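You operate a simulated robot arm through the tools that you are given. There is no shell and no other tool.

Carry out the task below with a simulated robot arm. There is one attempt and no reset: what you move stays moved.

## Task
A breaker has tripped: raise it with the main off, then restart.
Fine: reset, then start the line; shut and latch the cabinet door; leave both selectors on. Where these are worked on the way, their far stop is far enough and under half their travel is too little: cabinet door.

It is judged by the outcome, as a careful person would: the job done as asked, and still so three seconds after it is handed in. It fails if anything else is knocked over, pushed out of place, dropped, spilled or broken.

## Robot
A 6-joint arm with a two-finger gripper, fixed in place. Base frame: the origin is on the floor under the middle of its stand, x ahead of it, y to its left, z up; the work surface is at about z = 639. Lengths are in mm, angles in rad, forces in N, time in s.
It reaches about 718 mm from its shoulder. Its first joint turns from -1.204 to 3.002 rad. Payload 3 kg.
Tool frame: one jaw stands still; the origin (TCP) lies on its face and is the grasp point; the fingertips stand 30 mm ahead of it; z points along the fingers, y is the line along which they close. The gripper opens to 96 mm; its body begins 53 mm behind the TCP.
Orientation is that of the tool frame in the base frame, as [roll, pitch, yaw] about the fixed x, y, z axes, in that order (R = Rz(yaw) Ry(pitch) Rx(roll)). With the fingers straight down and closing along the base's y, the tool's x points along the base's -x, its y along +y and its z along -z.

## Interface
- The arm moves only by the tool step_arm. Its argument "commands" is text: rows parted by semicolons, each of 7 numbers parted by spaces: the shift along the tool's x, y, z in cm, then the turn, a rotation vector about the tool's x, y, z in rad, then the gripper command, from -1 (shut) to 1 (fully open), values between in proportion. In form: dx dy dz ax ay az jaw; .... A call has 1 to 20 rows; each row is the pose to reach, as a shift and turn from the pose commanded when the call began, along the tool's axes at that moment. A row lasts 0.2 s, in which the tool goes at most 50 mm and 0.15 rad; a call with a longer step from one row to the next is refused whole, and so is a gripper value outside its range. Where a pose cannot be reached the arm comes as near as it can. A force on the tool above 90 N (or 10 N above the force at the start of the call, whichever is more), or a blocked arm, ends the call early, and 0.2 s more pass. Each finger travels about 153 mm/s and halts on what it meets, pressing with about 24 N; the grip force reading is that of the motor and also rises with nothing between the fingers. The clock runs only during rows and for 0.2 s after the last one: add rows that repeat a pose to give the fingers time. It gives the time, the measured TCP pose, the force on the tool (base axes), the opening and the grip force at its end, in the units of the frame above (readings bear some noise), with the torque about the TCP (base axes, N m) and any sound that the robot's microphone picked up, and new pictures: "pictures" is both (left out), scene, wrist or none.
- Cameras (640 x 400 px; columns grow to the right, rows downward): "scene" is fixed at [50.4, -649.8, 1256.5]; the picture's right is [0.82, -0.57, 0.00], its down [-0.32, -0.47, -0.82] and it looks along [0.47, 0.68, -0.57] (base axes); focal length 323 px, centre (320, 200). "wrist" rides on the gripper at [73, 22, -83] in the tool frame; the picture's right is [-0.29, 0.96, 0.00], its down [-0.66, -0.20, -0.72] and it looks along [-0.69, -0.21, 0.69] (tool axes); focal length 247 px, centre (320, 200). There is no depth. A picture from a camera that has moved, and an enlarged one, comes with that camera's place and axes in the base frame and with its lens.
- slide_trunk(by): slides the trunk up (or, below 0, down) by that many mm; the arm rides with it, the base frame stays. It gives what a move gives, with no picture.
- enlarge(camera, box): a new picture of the part [left, top, right, bottom] of that camera's present view, enlarged. It takes no simulated time.
- close_job(): hands the job in; it is judged then, once.

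Places have to be worked out from the pictures, the camera data and where the tool is seen. Open the gripper and draw the arm clear of the work before you hand the job in, unless the task says otherwise.

The tools are called after "Emit:" by a JSON object that holds its "fn" and its "kwargs". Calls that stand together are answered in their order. step_arm: Moves the arm, as the interface text tells. Its arguments: {"type":"object","properties":{"commands":{"type":"string"},"pictures":{"type":"string","enum":["both","scene","wrist","none"]}},"required":["commands"]} The other tools are called the same way: slide_trunk (by) moves the trunk up or down; enlarge (camera, box) takes an enlarged picture of a part of a camera's view; close_job () hands the job in.

At the start:

```text
time_s: 0.0
tcp_pos: [217.6, -302.7, 1039.1]
orientation: [-3.14, -0.001, -3.139]
contact_force: [0.8, 0.0, 0.8]
moment: [-0.01, 0.01, -0.02]
opening: 96.0
finger_force: 0.0
trunk travel left (down, up): [-586.0, 354.0]
```

scene: 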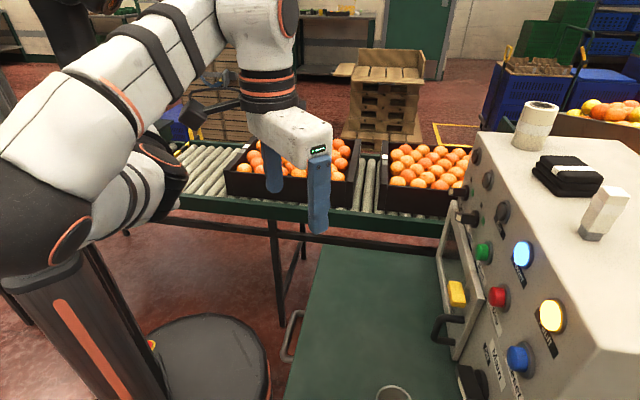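
wrist: 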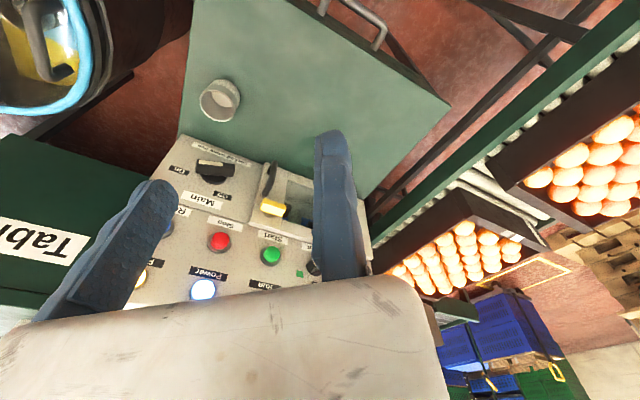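

I start by looking closely at the panel from both cameras before moving anything.

Emit:
{"fn": "enlarge", "kwargs": {"camera": "scene", "box": [420, 120, 640, 400]}}

Emit:
{"fn": "enlarge", "kwargs": {"camera": "wrist", "box": [120, 120, 400, 320]}}

```text
1.43 times, centred on (530, 260) of scene
camera zoom: at [50.4, -649.8, 1256.5], right [0.82, -0.57, 0.0], down [-0.32, -0.47, -0.82], along [0.47, 0.68, -0.57], focal length 461 px, centre (20, 114)
```

zoom: 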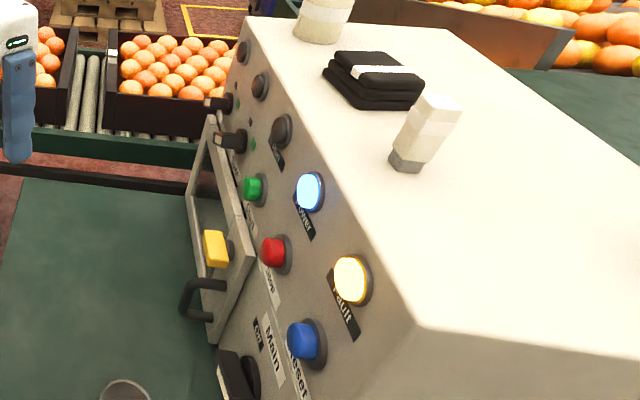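

```text
2.00 times, centred on (260, 220) of wrist
camera zoom: at [143.6, -281.1, 1122.1], right [0.29, 0.96, 0.0], down [0.66, -0.2, 0.72], along [0.69, -0.21, -0.69], focal length 494 px, centre (440, 160)
```

zoom: 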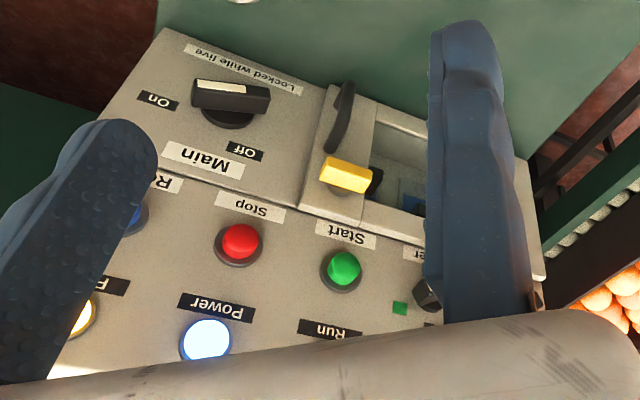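

The Start/Stop row triangulates to about (492,-480,883)/(427,-545,883), so the panel is vertical, faces the robot along base direction (-0.7, 0.7), about 690 mm out. I pitch the tool 45° and turn it toward the panel so the wrist camera looks at it squarely.

Emit:
{"fn": "step_arm", "kwargs": {"commands": "-1.135 -0.17 1.96 0.0308 -0.0744 0.0744 1; -2.27 -0.34 3.92 0.0616 -0.1487 0.1487 1; -3.405 -0.51 5.88 0.0924 -0.2231 0.2231 0; -4.54 -0.68 7.84 0.1232 -0.2975 0.2975 -1; -5.675 -0.85 9.8 0.154 -0.3719 0.3719 -1; -6.81 -1.02 11.76 0.1848 -0.4462 0.4462 -1; -7.945 -1.19 13.72 0.2156 -0.5206 0.5206 -1; -9.08 -1.36 15.68 0.2464 -0.595 0.595 -1; -10.215 -1.53 17.64 0.2772 -0.6693 0.6693 -1; -11.35 -1.7 19.6 0.308 -0.7437 0.7437 -1", "pictures": "both"}}

```text
time_s: 2.2
tcp_pos: [389.8, -343.4, 831.3]
orientation: [-3.117, 0.737, 2.421]
contact_force: [-0.8, -0.1, 0.0]
moment: [0.0, -0.01, -0.01]
opening: 0.0
finger_force: 24.3
out of reach, approached as far as the arm can: row 1, 2, 3, 4, 5, 6, 7, 8, 9, 10
trunk travel left (down, up): [-586.0, 354.0]
camera wrist: at [323.8, -252.8, 844.1], right [0.81, 0.56, 0.18], down [-0.12, -0.14, 0.98], along [0.58, -0.81, -0.04], focal length 247 px, centre (320, 200)
```

scene: 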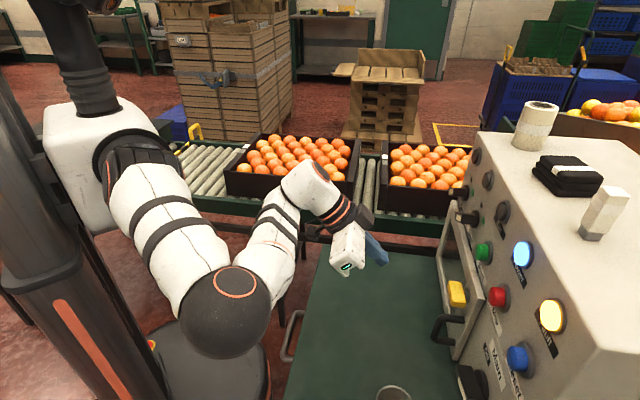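
wrist: 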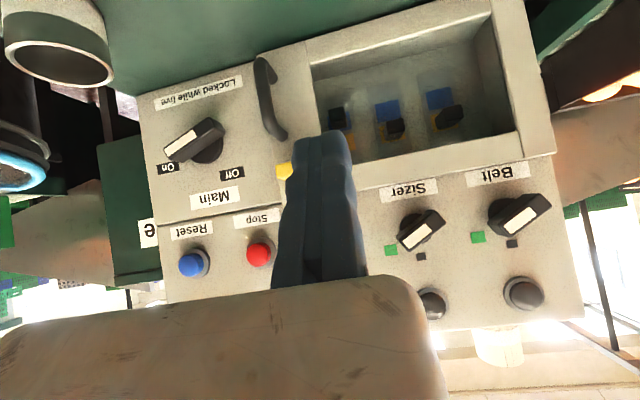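

The panel is now seen squarely (upside down). I enlarge to read the selectors, latch and breakers.

Emit:
{"fn": "enlarge", "kwargs": {"camera": "wrist", "box": [360, 60, 580, 340]}}

Emit:
{"fn": "enlarge", "kwargs": {"camera": "wrist", "box": [130, 40, 350, 300]}}

Emit:
{"fn": "enlarge", "kwargs": {"camera": "wrist", "box": [300, 60, 500, 180]}}

Emit:
{"fn": "enlarge", "kwargs": {"camera": "scene", "box": [420, 120, 560, 260]}}

```text
1.43 times, centred on (470, 200) of wrist
camera zoom: at [323.8, -252.8, 844.1], right [0.81, 0.56, 0.18], down [-0.12, -0.14, 0.98], along [0.58, -0.81, -0.04], focal length 353 px, centre (106, 200)
```

zoom: 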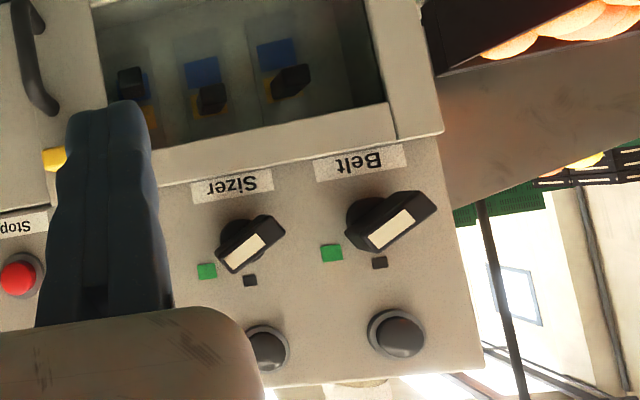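

```text
1.54 times, centred on (240, 170) of wrist
camera zoom: at [323.8, -252.8, 844.1], right [0.81, 0.56, 0.18], down [-0.12, -0.14, 0.98], along [0.58, -0.81, -0.04], focal length 380 px, centre (443, 246)
```

zoom: 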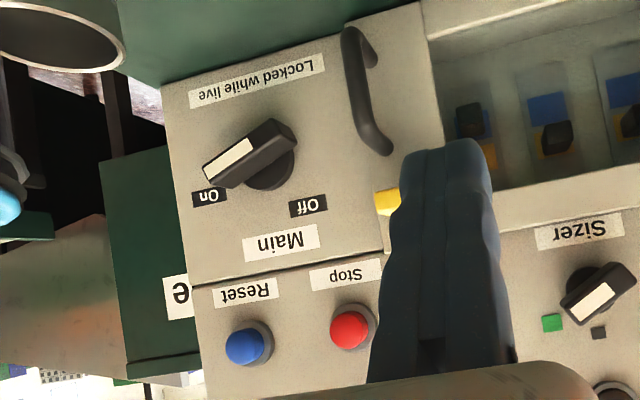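

```text
3.20 times, centred on (400, 120) of wrist
camera zoom: at [323.8, -252.8, 844.1], right [0.81, 0.56, 0.18], down [-0.12, -0.14, 0.98], along [0.58, -0.81, -0.04], focal length 790 px, centre (64, 456)
```

zoom: 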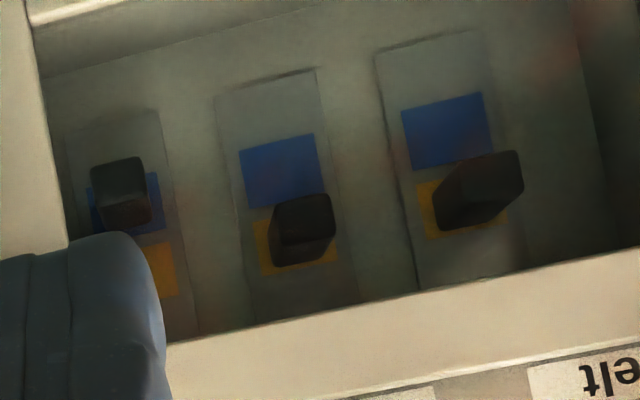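

```text
2.86 times, centred on (490, 190) of scene
camera zoom: at [50.4, -649.8, 1256.5], right [0.82, -0.57, 0.0], down [-0.32, -0.47, -0.82], along [0.47, 0.68, -0.57], focal length 922 px, centre (-166, 229)
```

zoom: 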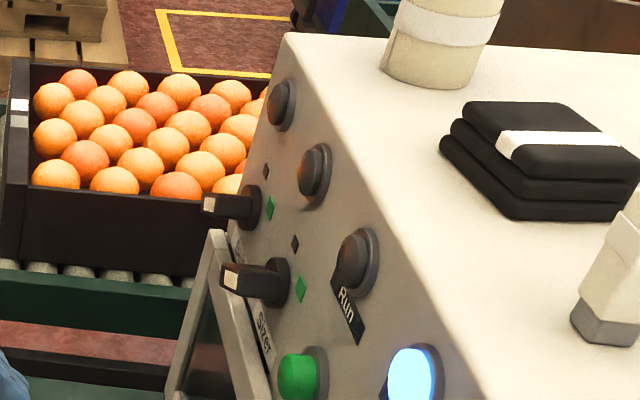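

The picture (upside down) shows: Main at "On", Belt and Sizer pointing at green (on), door shut with yellow latch, and the breaker nearest Main down while the other two are up. A cup ring stands on the table in front of Main (about n=562, z top 685), so I must stay above it. I test how the commanded pose behaves by shifting toward the panel a little.

Emit:
{"fn": "step_arm", "kwargs": {"commands": "0 0 1 0 0 0 -1; 0 0 2 0 0 0 -1", "pictures": "none"}}

```text
time_s: 2.8
tcp_pos: [402.5, -349.9, 816.9]
orientation: [-3.113, 0.738, 2.425]
contact_force: [-0.1, -0.2, -0.1]
moment: [0.01, 0.0, 0.01]
opening: 0.0
finger_force: 24.1
trunk travel left (down, up): [-586.0, 354.0]
```

The commanded pose follows what was reached. Now I roll the gripper by half a turn about its own axis so the camera comes on top and its body stays off the cup later.

Emit:
{"fn": "step_arm", "kwargs": {"commands": "0 0 -0.5 0 0 0.15 -1; 0 0 -1 0 0 0.3 -1; 0 0 -1.5 0 0 0.45 -1; 0 0 -2 0 0 0.6 -1; 0 0 -2 0 0 0.75 -1; 0 0 -2 0 0 0.9 -1; 0 0 -2 0 0 1.05 -1; 0 0 -2 0 0 1.2 -1; 0 0 -2 0 0 1.35 -1; 0 0 -2 0 0 1.5 -1; 0 0 -2 0 0 1.65 -1; 0 0 -2 0 0 1.8 -1; 0 0 -2 0 0 1.95 -1; 0 0 -2 0 0 2.1 -1; 0 0 -2 0 0 2.25 -1; 0 0 -2 0 0 2.4 -1; 0 0 -2 0 0 2.55 -1; 0 0 -2 0 0 2.7 -1; 0 0 -2 0 0 2.85 -1; 0 0 -2 0 0 3.0 -1", "pictures": "both"}}

```text
time_s: 7.0
tcp_pos: [347.4, -290.2, 890.0]
orientation: [2.899, -0.759, -0.5]
contact_force: [-0.7, -0.5, -0.2]
moment: [-0.01, -0.01, -0.02]
opening: 0.0
finger_force: 24.2
out of reach, approached as far as the arm can: row 9, 10, 11, 12, 16, 17, 18, 19, 20
trunk travel left (down, up): [-586.0, 354.0]
camera wrist: at [341.5, -289.9, 1004.2], right [-0.77, -0.64, -0.04], down [-0.64, 0.77, 0.02], along [0.01, 0.04, -1.0], focal length 247 px, centre (320, 200)
```

scene: 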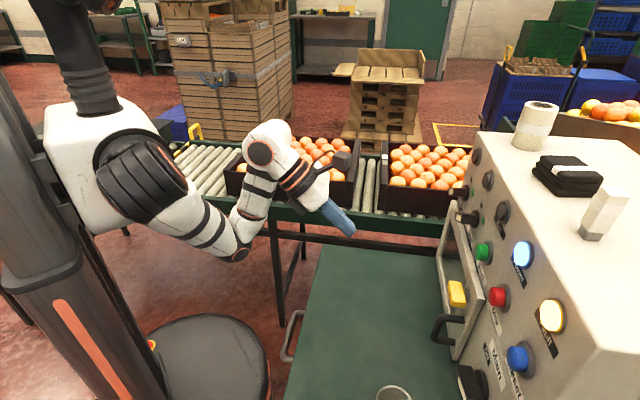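
wrist: 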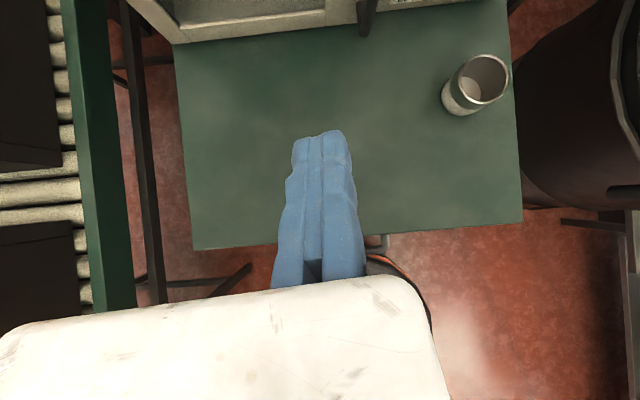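

The roll worked and the camera is now on top. Next I level the gripper toward the panel in front of the Main knob (TCP about (303,-489,790)), staying above the cup (rim at z about 682).

Emit:
{"fn": "step_arm", "kwargs": {"commands": "-0.349 2.035 1.938 -0.005 0.098 0.0265 -1; -0.698 4.07 3.875 -0.010 0.196 0.053 -1; -1.046 6.105 5.813 -0.015 0.294 0.0795 -1; -1.395 8.14 7.75 -0.020 0.392 0.106 -1; -1.744 10.175 9.688 -0.025 0.49 0.1324 -1; -2.093 12.21 11.625 -0.030 0.588 0.159 -1; -2.441 14.245 13.563 -0.0354 0.686 0.1854 -1; -2.79 16.28 15.5 -0.0405 0.7836 0.2119 -1", "pictures": "both"}}

```text
time_s: 7.5
tcp_pos: [352.0, -314.0, 932.3]
orientation: [2.823, -1.015, -0.467]
contact_force: [-0.1, -0.9, 0.2]
moment: [0.01, -0.04, 0.01]
opening: 0.0
finger_force: 24.0
out of reach, approached as far as the arm can: row 1, 2
trunk travel left (down, up): [-586.0, 354.0]
stopped in row 2: the arm was blocked; the commanded pose is now the measured one
camera wrist: at [323.9, -293.8, 1040.9], right [-0.78, -0.62, -0.09], down [-0.59, 0.77, -0.23], along [0.21, -0.13, -0.97], focal length 247 px, centre (320, 200)
```

scene: 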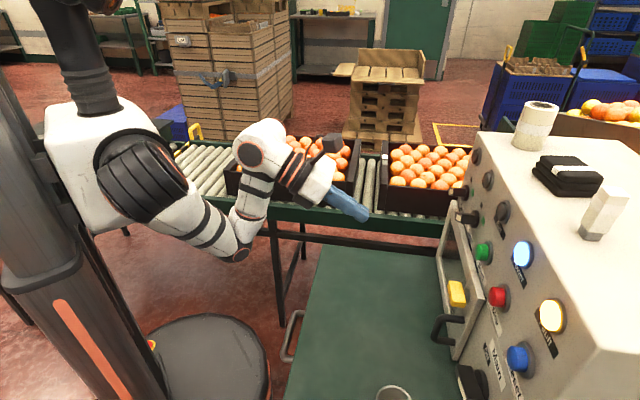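
wrist: 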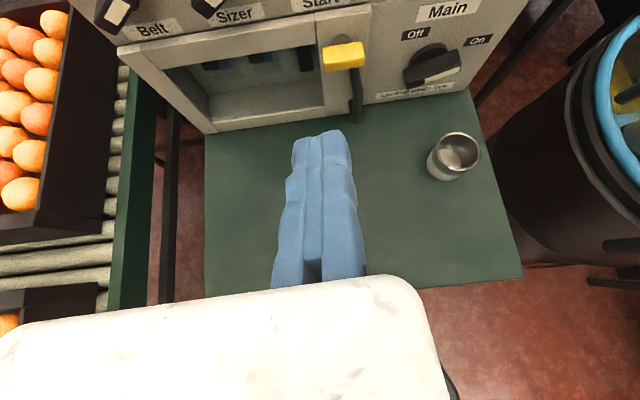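

The gripper is now pitched about 30° down, but near the body the arm gets cramped. I translate outward toward the Main knob without turning.

Emit:
{"fn": "step_arm", "kwargs": {"commands": "-0.98 1.74 2.2 0 0 0 -1; -1.96 3.48 4.4 0 0 0 -1; -2.94 5.21 6.61 0 0 0 -1; -3.93 6.95 8.81 0 0 0 -1; -4.91 8.69 11.01 0 0 0 -1; -5.89 10.43 13.2 0 0 0 -1; -6.87 12.16 15.4 0 0 0 -1; -7.85 13.9 17.6 0 0 0 -1", "pictures": "both"}}

```text
time_s: 9.5
tcp_pos: [352.4, -322.5, 947.2]
orientation: [2.722, -1.088, -0.417]
contact_force: [-0.1, 0.2, 0.7]
moment: [-0.03, -0.02, -0.02]
opening: 0.0
finger_force: 24.0
out of reach, approached as far as the arm can: row 1, 2, 3, 4, 5, 6, 7, 8
trunk travel left (down, up): [-586.0, 354.0]
stopped in row 8: the arm was blocked; the commanded pose is now the measured one
camera wrist: at [318.5, -293.3, 1052.5], right [-0.79, -0.61, -0.08], down [-0.56, 0.77, -0.32], along [0.25, -0.21, -0.95], focal length 247 px, centre (320, 200)
```

scene: 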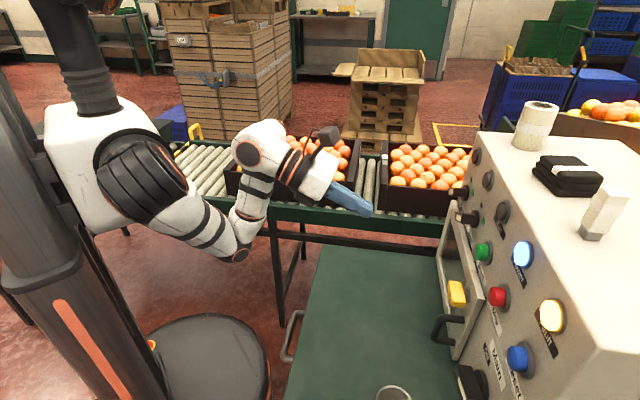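
wrist: 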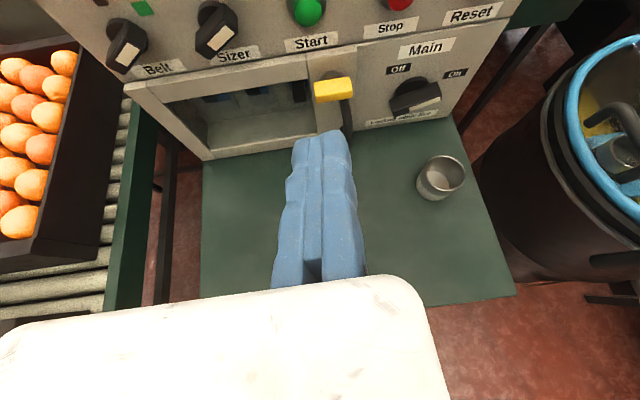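

The arm has folded with its elbow low and to the left and is blocked there, so I undo that: first raise the trunk for clearance, then look.

Emit:
{"fn": "slide_trunk", "kwargs": {"by": 100}}

```text
time_s: 10.8
tcp_pos: [351.4, -320.7, 1048.0]
orientation: [2.725, -1.089, -0.415]
contact_force: [-0.2, -0.2, -0.3]
moment: [0.02, -0.01, 0.0]
opening: 0.2
finger_force: 23.8
trunk travel left (down, up): [-686.0, 254.0]
```

Now I roll the gripper back the other way to return to the earlier elbow arrangement and watch what the arm does.

Emit:
{"fn": "step_arm", "kwargs": {"commands": "0 0 0 0 0 -0.15 -1; 0 0 0 0 0 -0.3 -1; 0 0 0 0 0 -0.45 -1; 0 0 0 0 0 -0.6 -1; 0 0 0 0 0 -0.75 -1; 0 0 0 0 0 -0.9 -1; 0 0 0 0 0 -1.05 -1; 0 0 0 0 0 -1.2 -1; 0 0 0 0 0 -1.35 -1; 0 0 0 0 0 -1.5 -1", "pictures": "both"}}

```text
time_s: 13.0
tcp_pos: [352.0, -321.1, 1047.0]
orientation: [2.014, 0.127, 0.752]
contact_force: [0.6, -0.6, -0.4]
moment: [0.02, -0.04, 0.01]
opening: 0.1
finger_force: 24.0
trunk travel left (down, up): [-686.0, 254.0]
camera wrist: at [364.8, -219.4, 1093.7], right [0.15, -0.42, 0.89], down [-0.97, 0.1, 0.21], along [-0.18, -0.9, -0.4], focal length 247 px, centre (320, 200)
```

scene: 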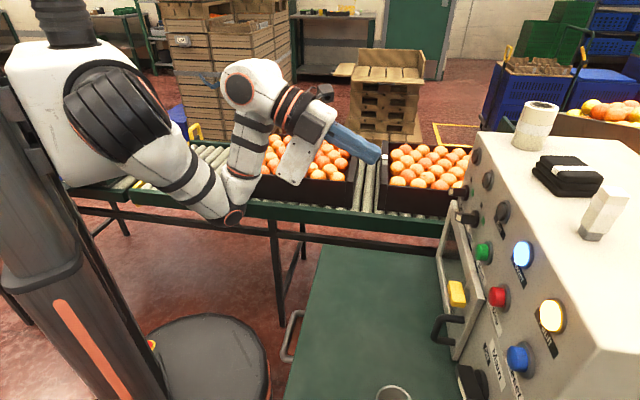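
wrist: 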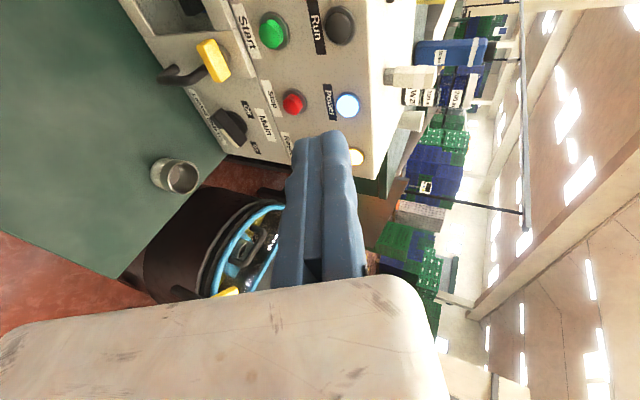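

The roll alone moved cleanly. I test whether the arm can extend along the tool's direction from here.

Emit:
{"fn": "step_arm", "kwargs": {"commands": "0 0 3 0 0 0 -1; 0 0 6 0 0 0 -1; 0 0 9 0 0 0 -1; 0 0 12 0 0 0 -1; 0 0 15 0 0 0 -1", "pictures": "scene"}}

```text
time_s: 14.2
tcp_pos: [439.7, -425.9, 981.6]
orientation: [2.02, 0.121, 0.753]
contact_force: [-0.9, -0.3, -0.1]
moment: [0.02, 0.03, 0.0]
opening: 0.0
finger_force: 23.7
trunk travel left (down, up): [-686.0, 254.0]
```

scene: 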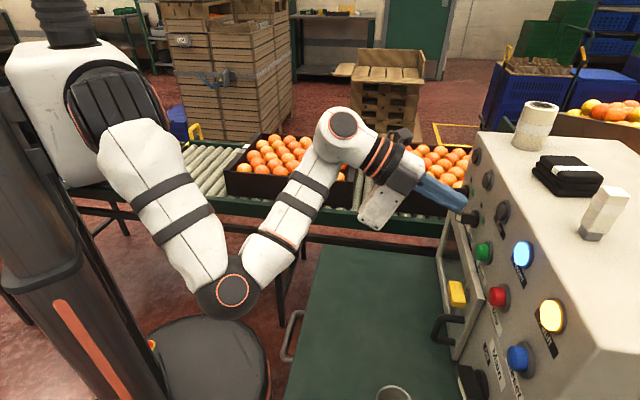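

It extends well from here. Now I roll back so the camera is on top, at this extended place.

Emit:
{"fn": "step_arm", "kwargs": {"commands": "0 0 -0.5 0 0 0.15 -1; 0 0 -1 0 0 0.3 -1; 0 0 -1.5 0 0 0.45 -1; 0 0 -2 0 0 0.6 -1; 0 0 -2 0 0 0.75 -1; 0 0 -2 0 0 0.9 -1; 0 0 -2 0 0 1.05 -1; 0 0 -2 0 0 1.2 -1; 0 0 -2 0 0 1.35 -1; 0 0 -2 0 0 1.42 -1", "pictures": "both"}}

```text
time_s: 16.6
tcp_pos: [389.3, -323.3, 1063.2]
orientation: [2.34, -1.076, -0.101]
contact_force: [-0.2, 0.7, -1.0]
moment: [0.02, -0.02, 0.01]
opening: 0.0
finger_force: 23.9
out of reach, approached as far as the arm can: row 5, 6, 7, 8, 9, 10
trunk travel left (down, up): [-686.0, 254.0]
stopped in row 10: the arm was blocked; the commanded pose is now the measured one
camera wrist: at [363.3, -277.0, 1163.3], right [-0.81, -0.59, 0.07], down [-0.56, 0.72, -0.41], along [0.19, -0.37, -0.91], focal length 247 px, centre (320, 200)
```

scene: 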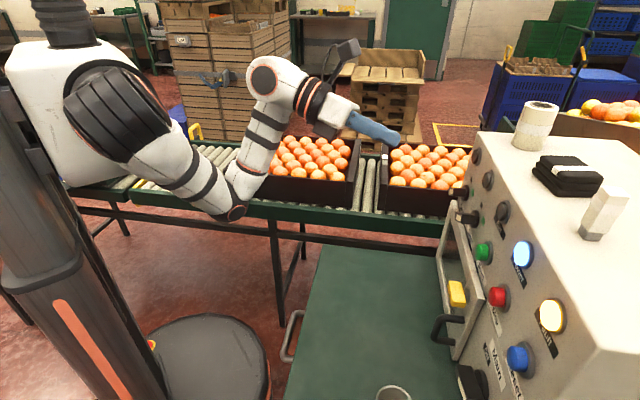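
wrist: 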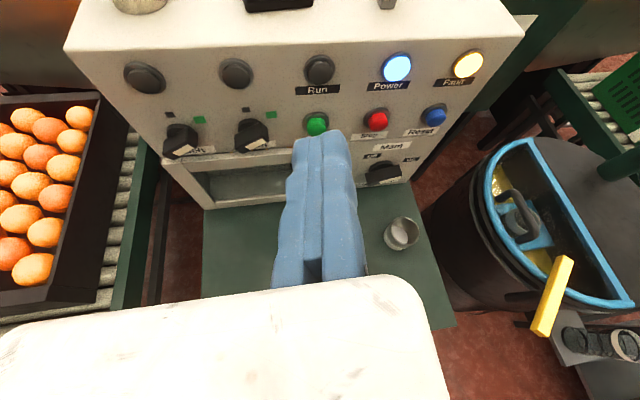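

So the last joint's limit stops the roll on this side. I will go the other way round: roll negative nearly a full turn, in two calls, with the tool well clear of everything.

Emit:
{"fn": "step_arm", "kwargs": {"commands": "0 0 0 0 0 -0.15 -1; 0 0 0 0 0 -0.3 -1; 0 0 0 0 0 -0.45 -1; 0 0 0 0 0 -0.6 -1; 0 0 0 0 0 -0.75 -1; 0 0 0 0 0 -0.9 -1; 0 0 0 0 0 -1.05 -1; 0 0 0 0 0 -1.2 -1; 0 0 0 0 0 -1.35 -1; 0 0 0 0 0 -1.5 -1; 0 0 0 0 0 -1.65 -1; 0 0 0 0 0 -1.8 -1; 0 0 0 0 0 -1.95 -1; 0 0 0 0 0 -2.1 -1; 0 0 0 0 0 -2.25 -1; 0 0 0 0 0 -2.4 -1; 0 0 0 0 0 -2.55 -1; 0 0 0 0 0 -2.7 -1; 0 0 0 0 0 -2.85 -1; 0 0 0 0 0 -3.0 -1", "pictures": "scene"}}

Emit:
{"fn": "step_arm", "kwargs": {"commands": "0 0 0 0 0 -0.15 -1; 0 0 0 0 0 -0.3 -1; 0 0 0 0 0 -0.45 -1; 0 0 0 0 0 -0.6 -1; 0 0 0 0 0 -0.75 -1; 0 0 0 0 0 -0.9 -1; 0 0 0 0 0 -1.05 -1; 0 0 0 0 0 -1.2 -1; 0 0 0 0 0 -1.35 -1; 0 0 0 0 0 -1.5 -1; 0 0 0 0 0 -1.65 -1; 0 0 0 0 0 -1.8 -1; 0 0 0 0 0 -1.95 -1; 0 0 0 0 0 -2.1 -1; 0 0 0 0 0 -2.25 -1; 0 0 0 0 0 -2.4 -1; 0 0 0 0 0 -2.55 -1; 0 0 0 0 0 -2.7 -1; 0 0 0 0 0 -2.85 -1; 0 0 0 0 0 -3.0 -1", "pictures": "both"}}

```text
time_s: 20.8
tcp_pos: [389.2, -323.6, 1060.5]
orientation: [-2.563, 1.162, 2.794]
contact_force: [-0.1, 0.4, -0.3]
moment: [-0.03, 0.01, -0.01]
opening: 0.0
finger_force: 23.9
trunk travel left (down, up): [-686.0, 254.0]
```

scene: 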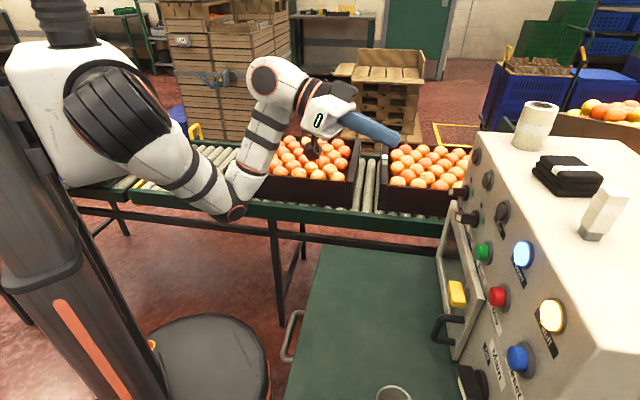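

```text
time_s: 25.0
tcp_pos: [387.9, -324.8, 1062.9]
orientation: [2.891, -1.223, -0.7]
contact_force: [0.0, -0.9, -0.3]
moment: [0.02, 0.0, 0.01]
opening: 0.0
finger_force: 24.3
trunk travel left (down, up): [-686.0, 254.0]
camera wrist: at [345.3, -289.0, 1162.0], right [-0.84, -0.5, -0.19], down [-0.4, 0.83, -0.4], along [0.36, -0.26, -0.9], focal length 247 px, centre (320, 200)
```

scene: 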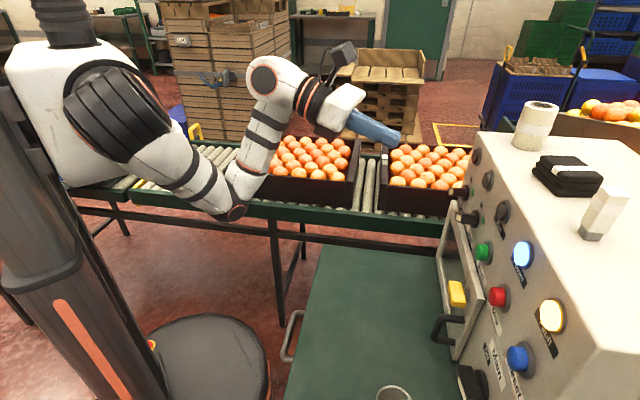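
wrist: 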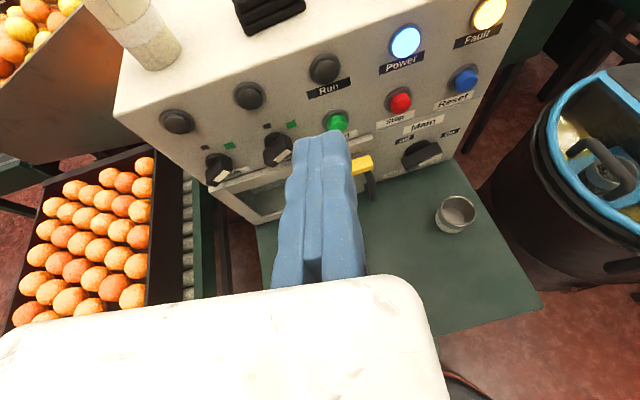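

Now the gripper is in the wanted roll with range to spare. I move in front of the Main knob (TCP about (318,-495,815)), pitched 20° down, to view it closely.

Emit:
{"fn": "step_arm", "kwargs": {"commands": "-2.14 1.36 1.77 0.017 -0.0005 0.003 -1; -4.28 2.71 3.53 0.034 -0.001 0.006 -1; -6.42 4.07 5.30 0.051 -0.0015 0.009 -1; -8.56 5.42 7.06 0.068 -0.002 0.012 -1; -10.70 6.78 8.83 0.085 -0.0025 0.0145 -1; -12.83 8.13 10.6 0.102 -0.003 0.0174 -1; -14.97 9.49 12.36 0.119 -0.0035 0.0203 -1; -17.11 10.84 14.13 0.136 -0.004 0.0232 -1; -19.25 12.2 15.89 0.153 -0.0045 0.0261 -1; -21.39 13.55 17.66 0.17 -0.005 0.029 -1", "pictures": "both"}}

```text
time_s: 27.2
tcp_pos: [343.5, -467.7, 808.2]
orientation: [-3.133, -1.218, -0.79]
contact_force: [0.1, 0.2, -0.2]
moment: [0.0, -0.01, -0.01]
opening: 0.0
finger_force: 24.1
out of reach, approached as far as the arm can: row 4, 5, 6, 7, 8, 9, 10
trunk travel left (down, up): [-686.0, 254.0]
camera wrist: at [288.4, -446.7, 906.8], right [-0.74, -0.61, -0.28], down [-0.5, 0.78, -0.37], along [0.44, -0.13, -0.89], focal length 247 px, centre (320, 200)
```

scene: 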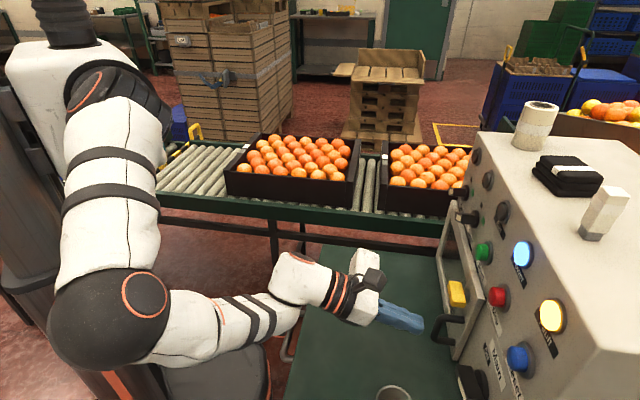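
wrist: 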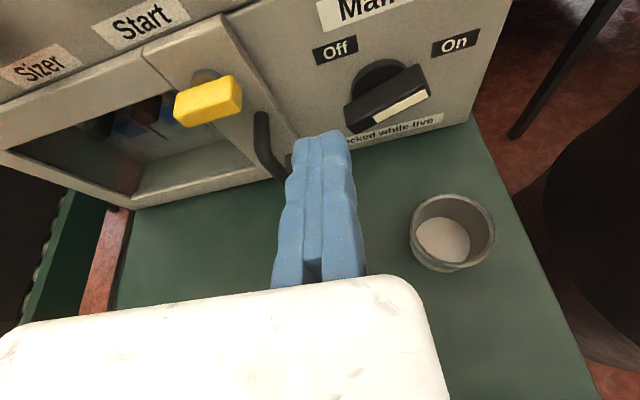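

Good close view: Main points to "On" (lower right bar in view), Off label at upper left. The arm stopped 37 mm short to the right; I test whether it can continue sideways from here.

Emit:
{"fn": "step_arm", "kwargs": {"commands": "0 1 0 0 0 0 -1; 0 2 0 0 0 0 -1; 0 3 0 0 0 0 -1; 0 3.5 0 0 0 0 -1", "pictures": "both"}}

```text
time_s: 28.2
tcp_pos: [333.7, -469.8, 801.9]
orientation: [-3.127, -1.217, -0.796]
contact_force: [-0.8, -0.1, -0.3]
moment: [-0.01, -0.01, 0.01]
opening: 0.0
finger_force: 24.2
out of reach, approached as far as the arm can: row 1, 2, 3, 4
trunk travel left (down, up): [-686.0, 254.0]
camera wrist: at [279.6, -449.7, 900.9], right [-0.75, -0.61, -0.28], down [-0.5, 0.78, -0.37], along [0.44, -0.13, -0.89], focal length 247 px, centre (320, 200)
```

scene: 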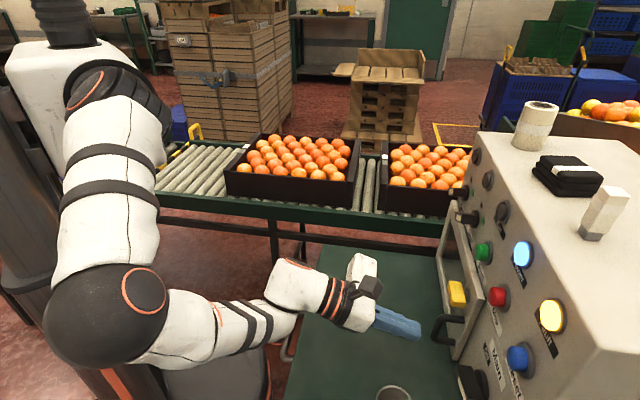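
wrist: 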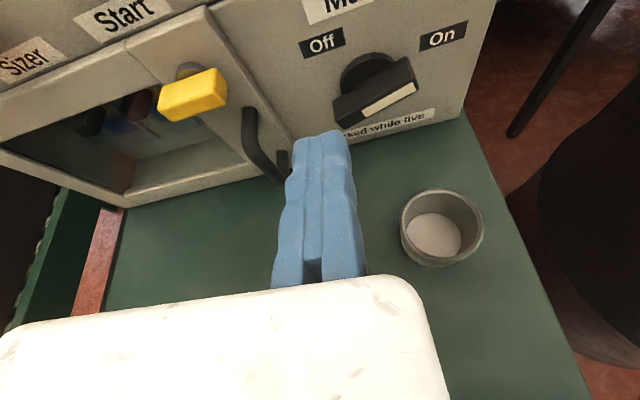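

It is limited sideways at this height relative to the shoulder. I test whether being higher relative to the shoulder frees that (then the trunk can be lowered instead).

Emit:
{"fn": "step_arm", "kwargs": {"commands": "2.63 0 -0.96 0 0 0 -1; 5.26 0 -1.92 0 0 0 -1; 7.9 0 -2.87 0 0 0 -1; 10.5 0 -3.83 0 0 0 -1; 13.16 0 -4.79 0 0 0 -1; 13.16 1.75 -4.79 0 0 0 -1; 13.16 3.5 -4.79 0 0 0 -1", "pictures": "scene"}}

```text
time_s: 29.8
tcp_pos: [366.7, -402.7, 887.1]
orientation: [-3.126, -1.216, -0.797]
contact_force: [0.5, -0.2, -0.5]
moment: [-0.02, 0.01, 0.03]
opening: 0.3
finger_force: 23.7
out of reach, approached as far as the arm can: row 1, 2, 3, 4, 5, 6, 7
trunk travel left (down, up): [-686.0, 254.0]
```

scene: 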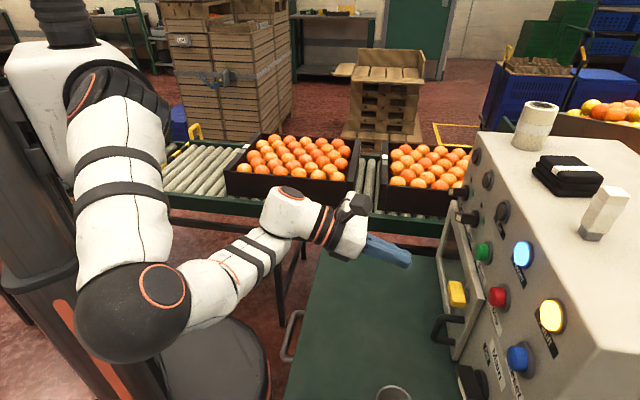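

Higher is worse, so a J1 limit cuts off the right side unless the hand is lower relative to the shoulder. I raise the trunk 60 mm and then go down and right.

Emit:
{"fn": "slide_trunk", "kwargs": {"by": 60}}

Emit:
{"fn": "step_arm", "kwargs": {"commands": "-3.3 0 1.86 0 0 0 -1; -6.6 0 3.72 0 0 0 -1; -9.9 0 5.58 0 0 0 -1; -13.2 0 7.44 0 0 0 -1; -16.5 0 9.3 0 0 0 -1; -16.5 2.6 9.3 0 0 0 -1; -16.5 5.2 9.3 0 0 0 -1; -16.5 7.8 9.3 0 0 0 -1; -16.5 10.5 9.3 0 0 0 -1", "pictures": "both"}}

```text
time_s: 30.8
tcp_pos: [366.2, -401.9, 945.9]
orientation: [-3.127, -1.215, -0.797]
contact_force: [0.2, -0.6, -0.6]
moment: [0.0, -0.01, -0.01]
opening: 0.0
finger_force: 24.0
trunk travel left (down, up): [-746.0, 194.0]
```

```text
time_s: 32.8
tcp_pos: [323.2, -491.4, 851.9]
orientation: [-3.127, -1.217, -0.798]
contact_force: [-0.6, -0.3, 0.2]
moment: [0.03, 0.01, 0.01]
opening: 0.0
finger_force: 23.9
out of reach, approached as far as the arm can: row 2, 3, 4, 5, 6, 7, 8, 9
trunk travel left (down, up): [-746.0, 194.0]
camera wrist: at [269.4, -470.4, 949.8], right [-0.75, -0.61, -0.28], down [-0.5, 0.78, -0.37], along [0.44, -0.13, -0.89], focal length 247 px, centre (320, 200)
```

scene: 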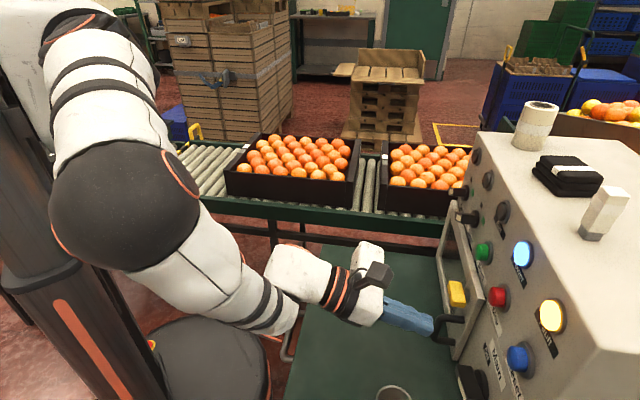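
wrist: 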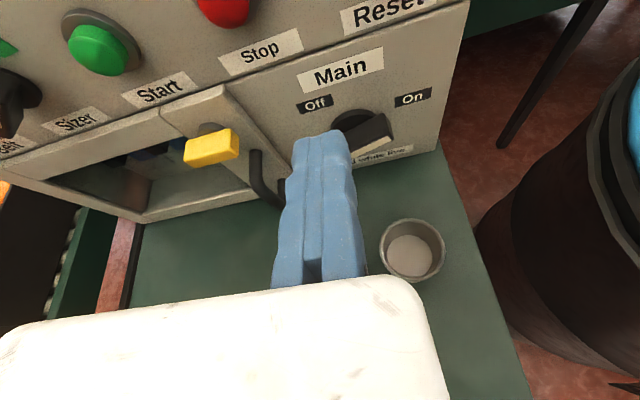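

The block seems to come from the wrist roll being at its end here, so I roll to the opposite orientation (camera below), mid-range for that joint, while backing off a little.

Emit:
{"fn": "step_arm", "kwargs": {"commands": "0 0 -1 0 0 0.15 -1; 0 0 -2 0 0 0.3 -1; 0 0 -3 0 0 0.45 -1; 0 0 -4 0 0 0.6 -1; 0 0 -5 0 0 0.75 -1; 0 0 -6 0 0 0.9 -1; 0 0 -6 0 0 1.05 -1; 0 0 -6 0 0 1.2 -1; 0 0 -6 0 0 1.35 -1; 0 0 -6 0 0 1.5 -1; 0 0 -6 0 0 1.65 -1; 0 0 -6 0 0 1.8 -1; 0 0 -6 0 0 1.95 -1; 0 0 -6 0 0 2.1 -1; 0 0 -6 0 0 2.25 -1; 0 0 -6 0 0 2.4 -1; 0 0 -6 0 0 2.55 -1; 0 0 -6 0 0 2.7 -1; 0 0 -6 0 0 2.85 -1; 0 0 -6 0 0 3.0 -1", "pictures": "both"}}

```text
time_s: 37.0
tcp_pos: [290.0, -442.4, 859.5]
orientation: [-2.793, 1.196, 2.734]
contact_force: [-0.8, -0.1, -0.7]
moment: [-0.01, -0.02, -0.02]
opening: 0.0
finger_force: 24.4
out of reach, approached as far as the arm can: row 1, 2, 3, 4, 5, 6, 7, 8, 9, 10, 11, 12, 13, 14, 15, 16, 17, 18, 19, 20
trunk travel left (down, up): [-746.0, 194.0]
camera wrist: at [224.6, -359.2, 817.0], right [0.74, 0.66, 0.15], down [-0.39, 0.23, 0.89], along [0.55, -0.71, 0.43], focal length 247 px, centre (320, 200)
```

scene: 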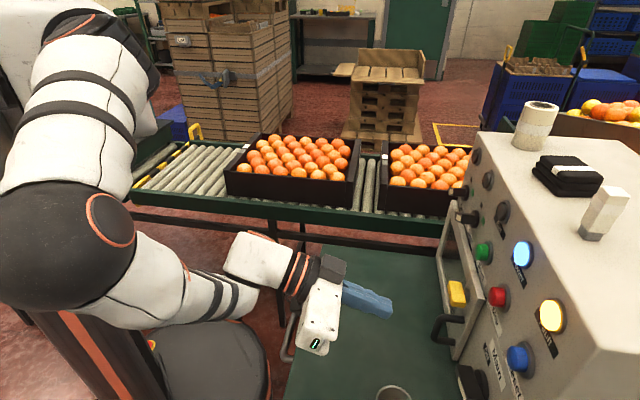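
wrist: 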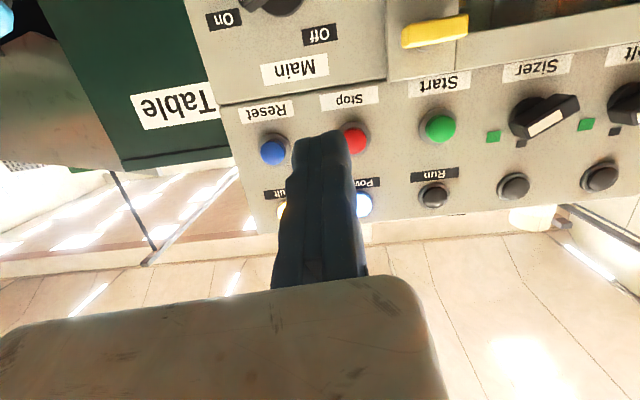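

The roll is now in the middle of its range. I look closely at the shoulder to understand which way the first joint's axis is mounted.

Emit:
{"fn": "enlarge", "kwargs": {"camera": "scene", "box": [0, 0, 320, 200]}}

Emit:
{"fn": "enlarge", "kwargs": {"camera": "scene", "box": [0, 160, 400, 400]}}

```text
2.00 times, centred on (160, 100) of scene
camera zoom: at [50.4, -649.8, 1256.5], right [0.82, -0.57, 0.0], down [-0.32, -0.47, -0.82], along [0.47, 0.68, -0.57], focal length 646 px, centre (640, 400)
```

zoom: 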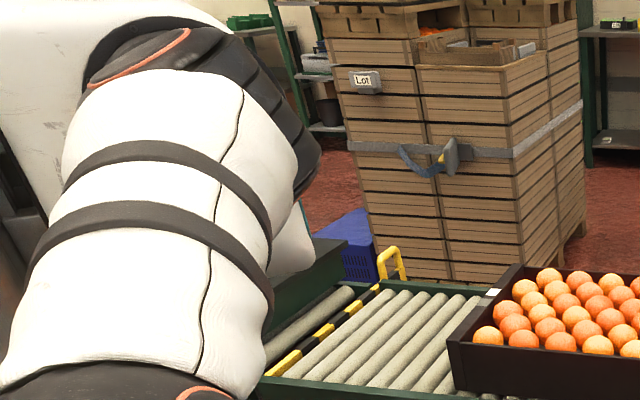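

```text
1.60 times, centred on (200, 280) of scene
camera zoom: at [50.4, -649.8, 1256.5], right [0.82, -0.57, 0.0], down [-0.32, -0.47, -0.82], along [0.47, 0.68, -0.57], focal length 516 px, centre (512, 72)
```

zoom: 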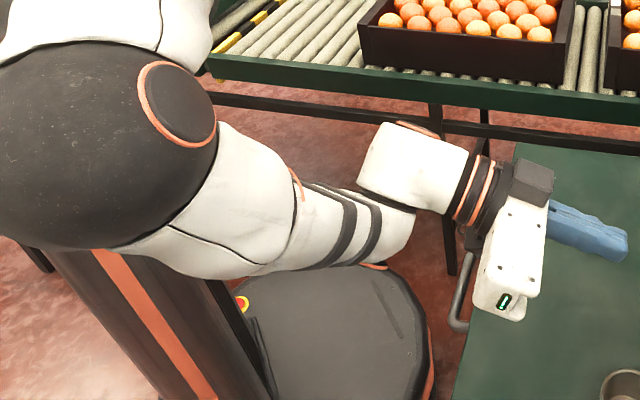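

I test the freedom here with a short forward move in this orientation.

Emit:
{"fn": "step_arm", "kwargs": {"commands": "0 0 3 0 0 0 -1; 0 0 6 0 0 0 -1; 0 0 8 0 0 0 -1; 0 0 8 0 0 0 -1", "pictures": "scene"}}

```text
time_s: 38.0
tcp_pos: [343.7, -495.2, 833.1]
orientation: [-2.79, 1.194, 2.739]
contact_force: [0.3, -0.4, -0.1]
moment: [-0.01, 0.0, 0.05]
opening: 0.0
finger_force: 24.2
trunk travel left (down, up): [-746.0, 194.0]
```

scene: 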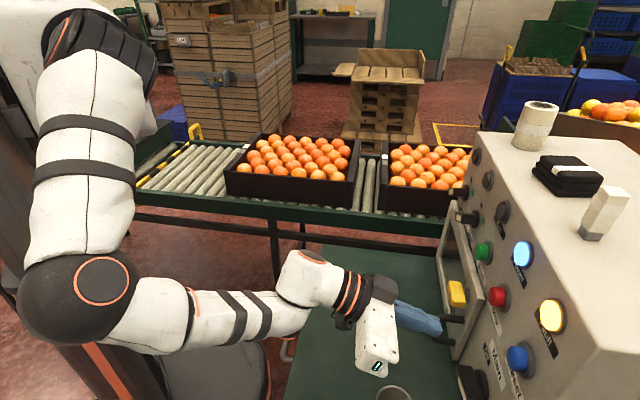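

Forward is free here. Now right and down toward the Main knob in this orientation.

Emit:
{"fn": "step_arm", "kwargs": {"commands": "0 -2 0 0 0 0 -1; 0 -4 0 0 0 0 -1; 2 -4 0 0 0 0 -1; 4 -4 0 0 0 0 -1; 4 -4 0 0 0 0 -1", "pictures": "both"}}

```text
time_s: 39.2
tcp_pos: [304.1, -516.9, 799.6]
orientation: [-2.787, 1.194, 2.74]
contact_force: [-0.3, -0.3, -0.2]
moment: [-0.03, -0.03, 0.03]
opening: 0.0
finger_force: 24.1
trunk travel left (down, up): [-746.0, 194.0]
camera wrist: at [239.1, -435.2, 757.7], right [0.73, 0.66, 0.15], down [-0.39, 0.23, 0.89], along [0.55, -0.71, 0.43], focal length 247 px, centre (320, 200)
```

scene: 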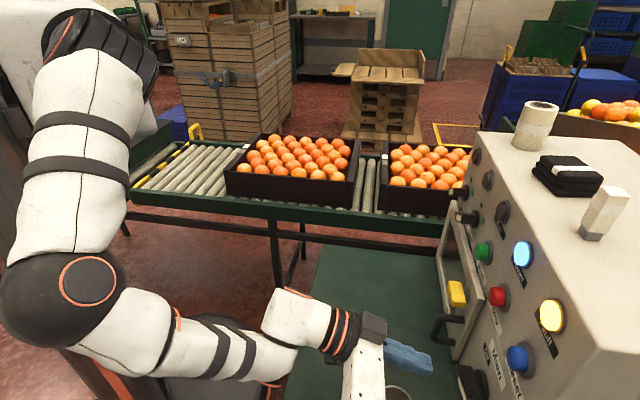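
wrist: 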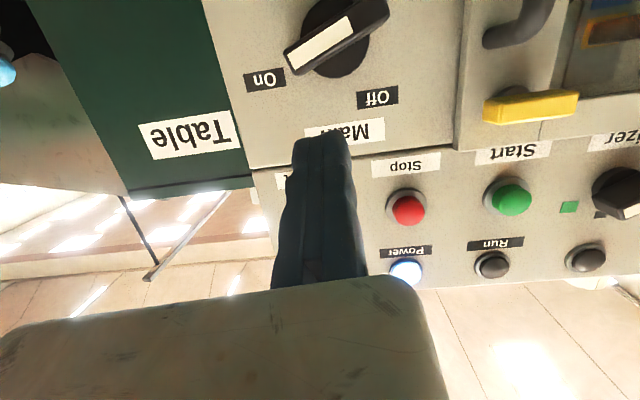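

The arm is free in this orientation. I enlarge the Main knob to measure its bar.

Emit:
{"fn": "enlarge", "kwargs": {"camera": "wrist", "box": [230, 0, 420, 120]}}

Emit:
{"fn": "enlarge", "kwargs": {"camera": "wrist", "box": [440, 0, 640, 150]}}

```text
3.33 times, centred on (325, 60) of wrist
camera zoom: at [239.1, -435.2, 757.7], right [0.73, 0.66, 0.15], down [-0.39, 0.23, 0.89], along [0.55, -0.71, 0.43], focal length 823 px, centre (303, 667)
```

zoom: 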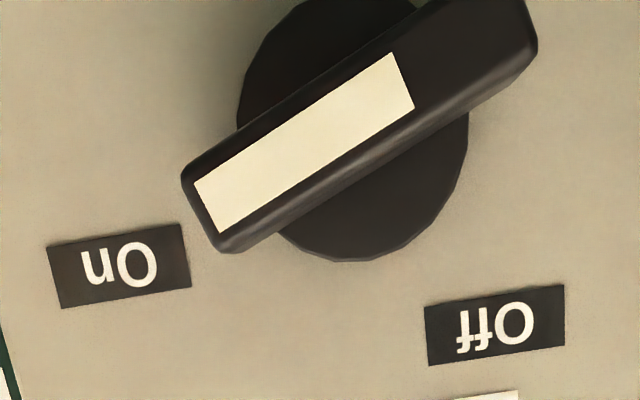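

```text
2.67 times, centred on (540, 75) of wrist
camera zoom: at [239.1, -435.2, 757.7], right [0.73, 0.66, 0.15], down [-0.39, 0.23, 0.89], along [0.55, -0.71, 0.43], focal length 659 px, centre (-267, 533)
```

zoom: 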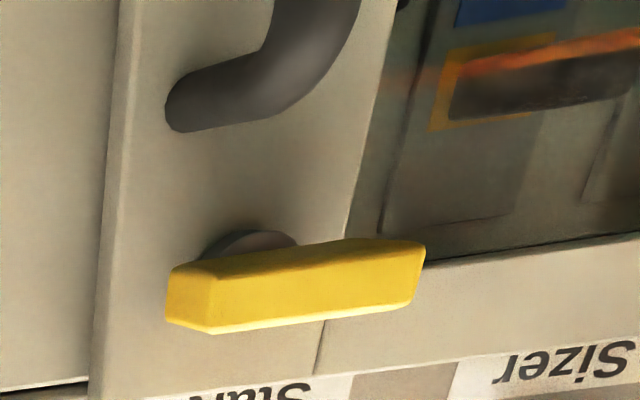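

Hub axis is about (u=135, z=735) in panel coordinates, bar ±33 mm long pointing about 20° above horizontal toward "On", front about 45 mm proud; "Off" is about 100° counter-clockwise. I'll push the pointer round from underneath with closed fingers, so I roll the tool by -1.43 rad (camera to the right, body upward) to stay clear of the cup.

Emit:
{"fn": "step_arm", "kwargs": {"commands": "0 0 0 0 0 -0.1433 -1; 0 0 0 0 0 -0.2865 -1; 0 0 0 0 0 -0.43 -1; 0 0 0 0 0 -0.573 -1; 0 0 0 0 0 -0.7164 -1; 0 0 0 0 0 -0.86 -1; 0 0 0 0 0 -1.003 -1; 0 0 0 0 0 -1.146 -1; 0 0 0 0 0 -1.289 -1; 0 0 0 0 0 -1.4327 -1", "pictures": "both"}}

```text
time_s: 41.4
tcp_pos: [303.8, -517.4, 798.3]
orientation: [-1.925, 0.0, -2.352]
contact_force: [0.2, 0.2, 0.0]
moment: [0.01, -0.01, 0.0]
opening: 0.0
finger_force: 24.4
trunk travel left (down, up): [-746.0, 194.0]
camera wrist: at [190.4, -509.7, 807.5], right [-0.03, 0.44, -0.9], down [0.03, 0.9, 0.44], along [1.0, -0.02, -0.04], focal length 247 px, centre (320, 200)
```

scene: 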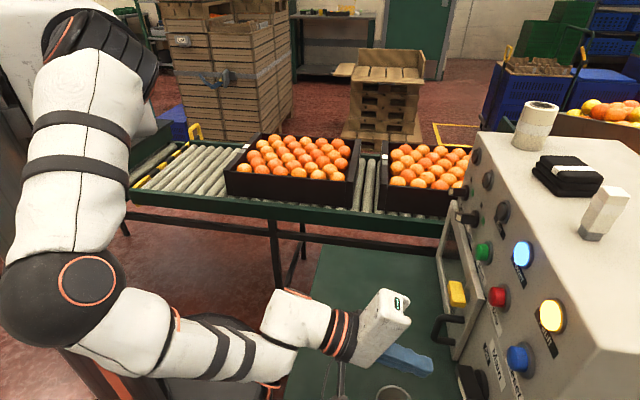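
wrist: 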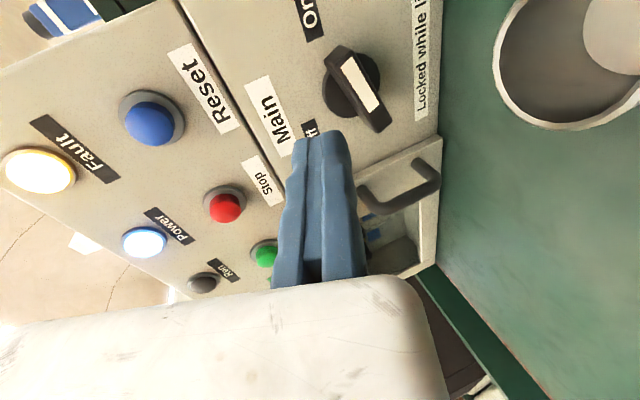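

The wrist is horizontal with camera on the right; fingers are about 32 mm wide when shut. I descend to below-right of the Main pointer (tip about z=700), keeping above the cup, and stop short to check.

Emit:
{"fn": "step_arm", "kwargs": {"commands": "2.1 -0.73 2.01 0 0 0 -1; 2.1 1.3 2.75 0 0 0 -1; 2.1 3.31 3.48 0 0 0 -1; 2.1 5.4 4.25 0 0 0 -1; 2.1 7.57 5.03 0 0 0 -1; 2.1 6.78 7.19 0 0 0 -1", "pictures": "both"}}

```text
time_s: 42.8
tcp_pos: [321.7, -565.0, 708.4]
orientation: [-1.926, 0.001, -2.352]
contact_force: [-0.2, 0.5, -1.0]
moment: [0.02, 0.01, 0.0]
opening: 0.2
finger_force: 24.1
trunk travel left (down, up): [-746.0, 194.0]
camera wrist: at [208.1, -556.3, 717.5], right [-0.03, 0.44, -0.9], down [0.03, 0.9, 0.44], along [1.0, -0.02, -0.04], focal length 247 px, centre (320, 200)
```

scene: 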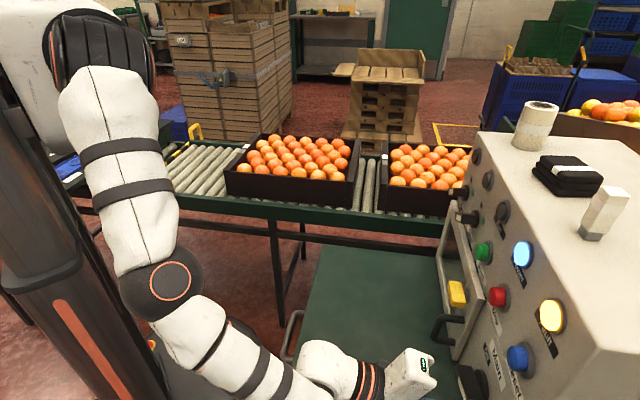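
wrist: 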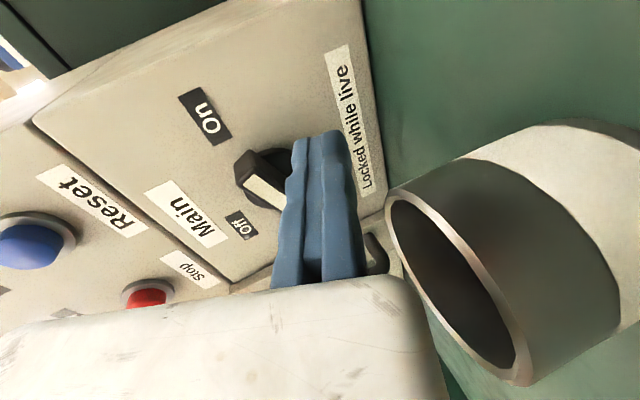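

The fingers are at n=627, u=172, z=708, below-right of the pointer. I enlarge to check the gap under the pointer and to the cup.

Emit:
{"fn": "enlarge", "kwargs": {"camera": "wrist", "box": [180, 60, 420, 260]}}

Emit:
{"fn": "enlarge", "kwargs": {"camera": "scene", "box": [340, 280, 540, 400]}}

```text
2.00 times, centred on (300, 160) of wrist
camera zoom: at [208.1, -556.3, 717.5], right [-0.03, 0.44, -0.9], down [0.03, 0.9, 0.44], along [1.0, -0.02, -0.04], focal length 494 px, centre (360, 280)
```

zoom: 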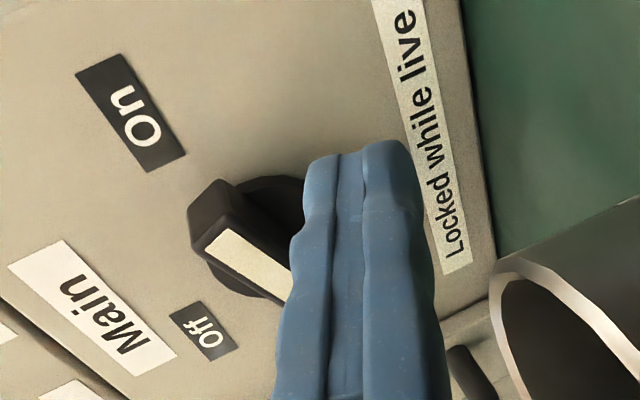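

```text
3.20 times, centred on (440, 340) of scene
camera zoom: at [50.4, -649.8, 1256.5], right [0.82, -0.57, 0.0], down [-0.32, -0.47, -0.82], along [0.47, 0.68, -0.57], focal length 1033 px, centre (-64, -248)
```

zoom: 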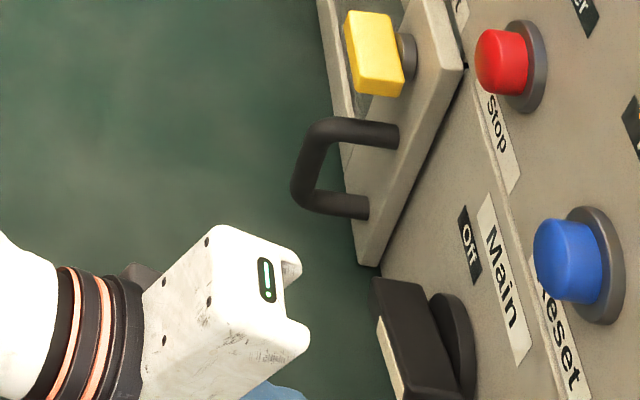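

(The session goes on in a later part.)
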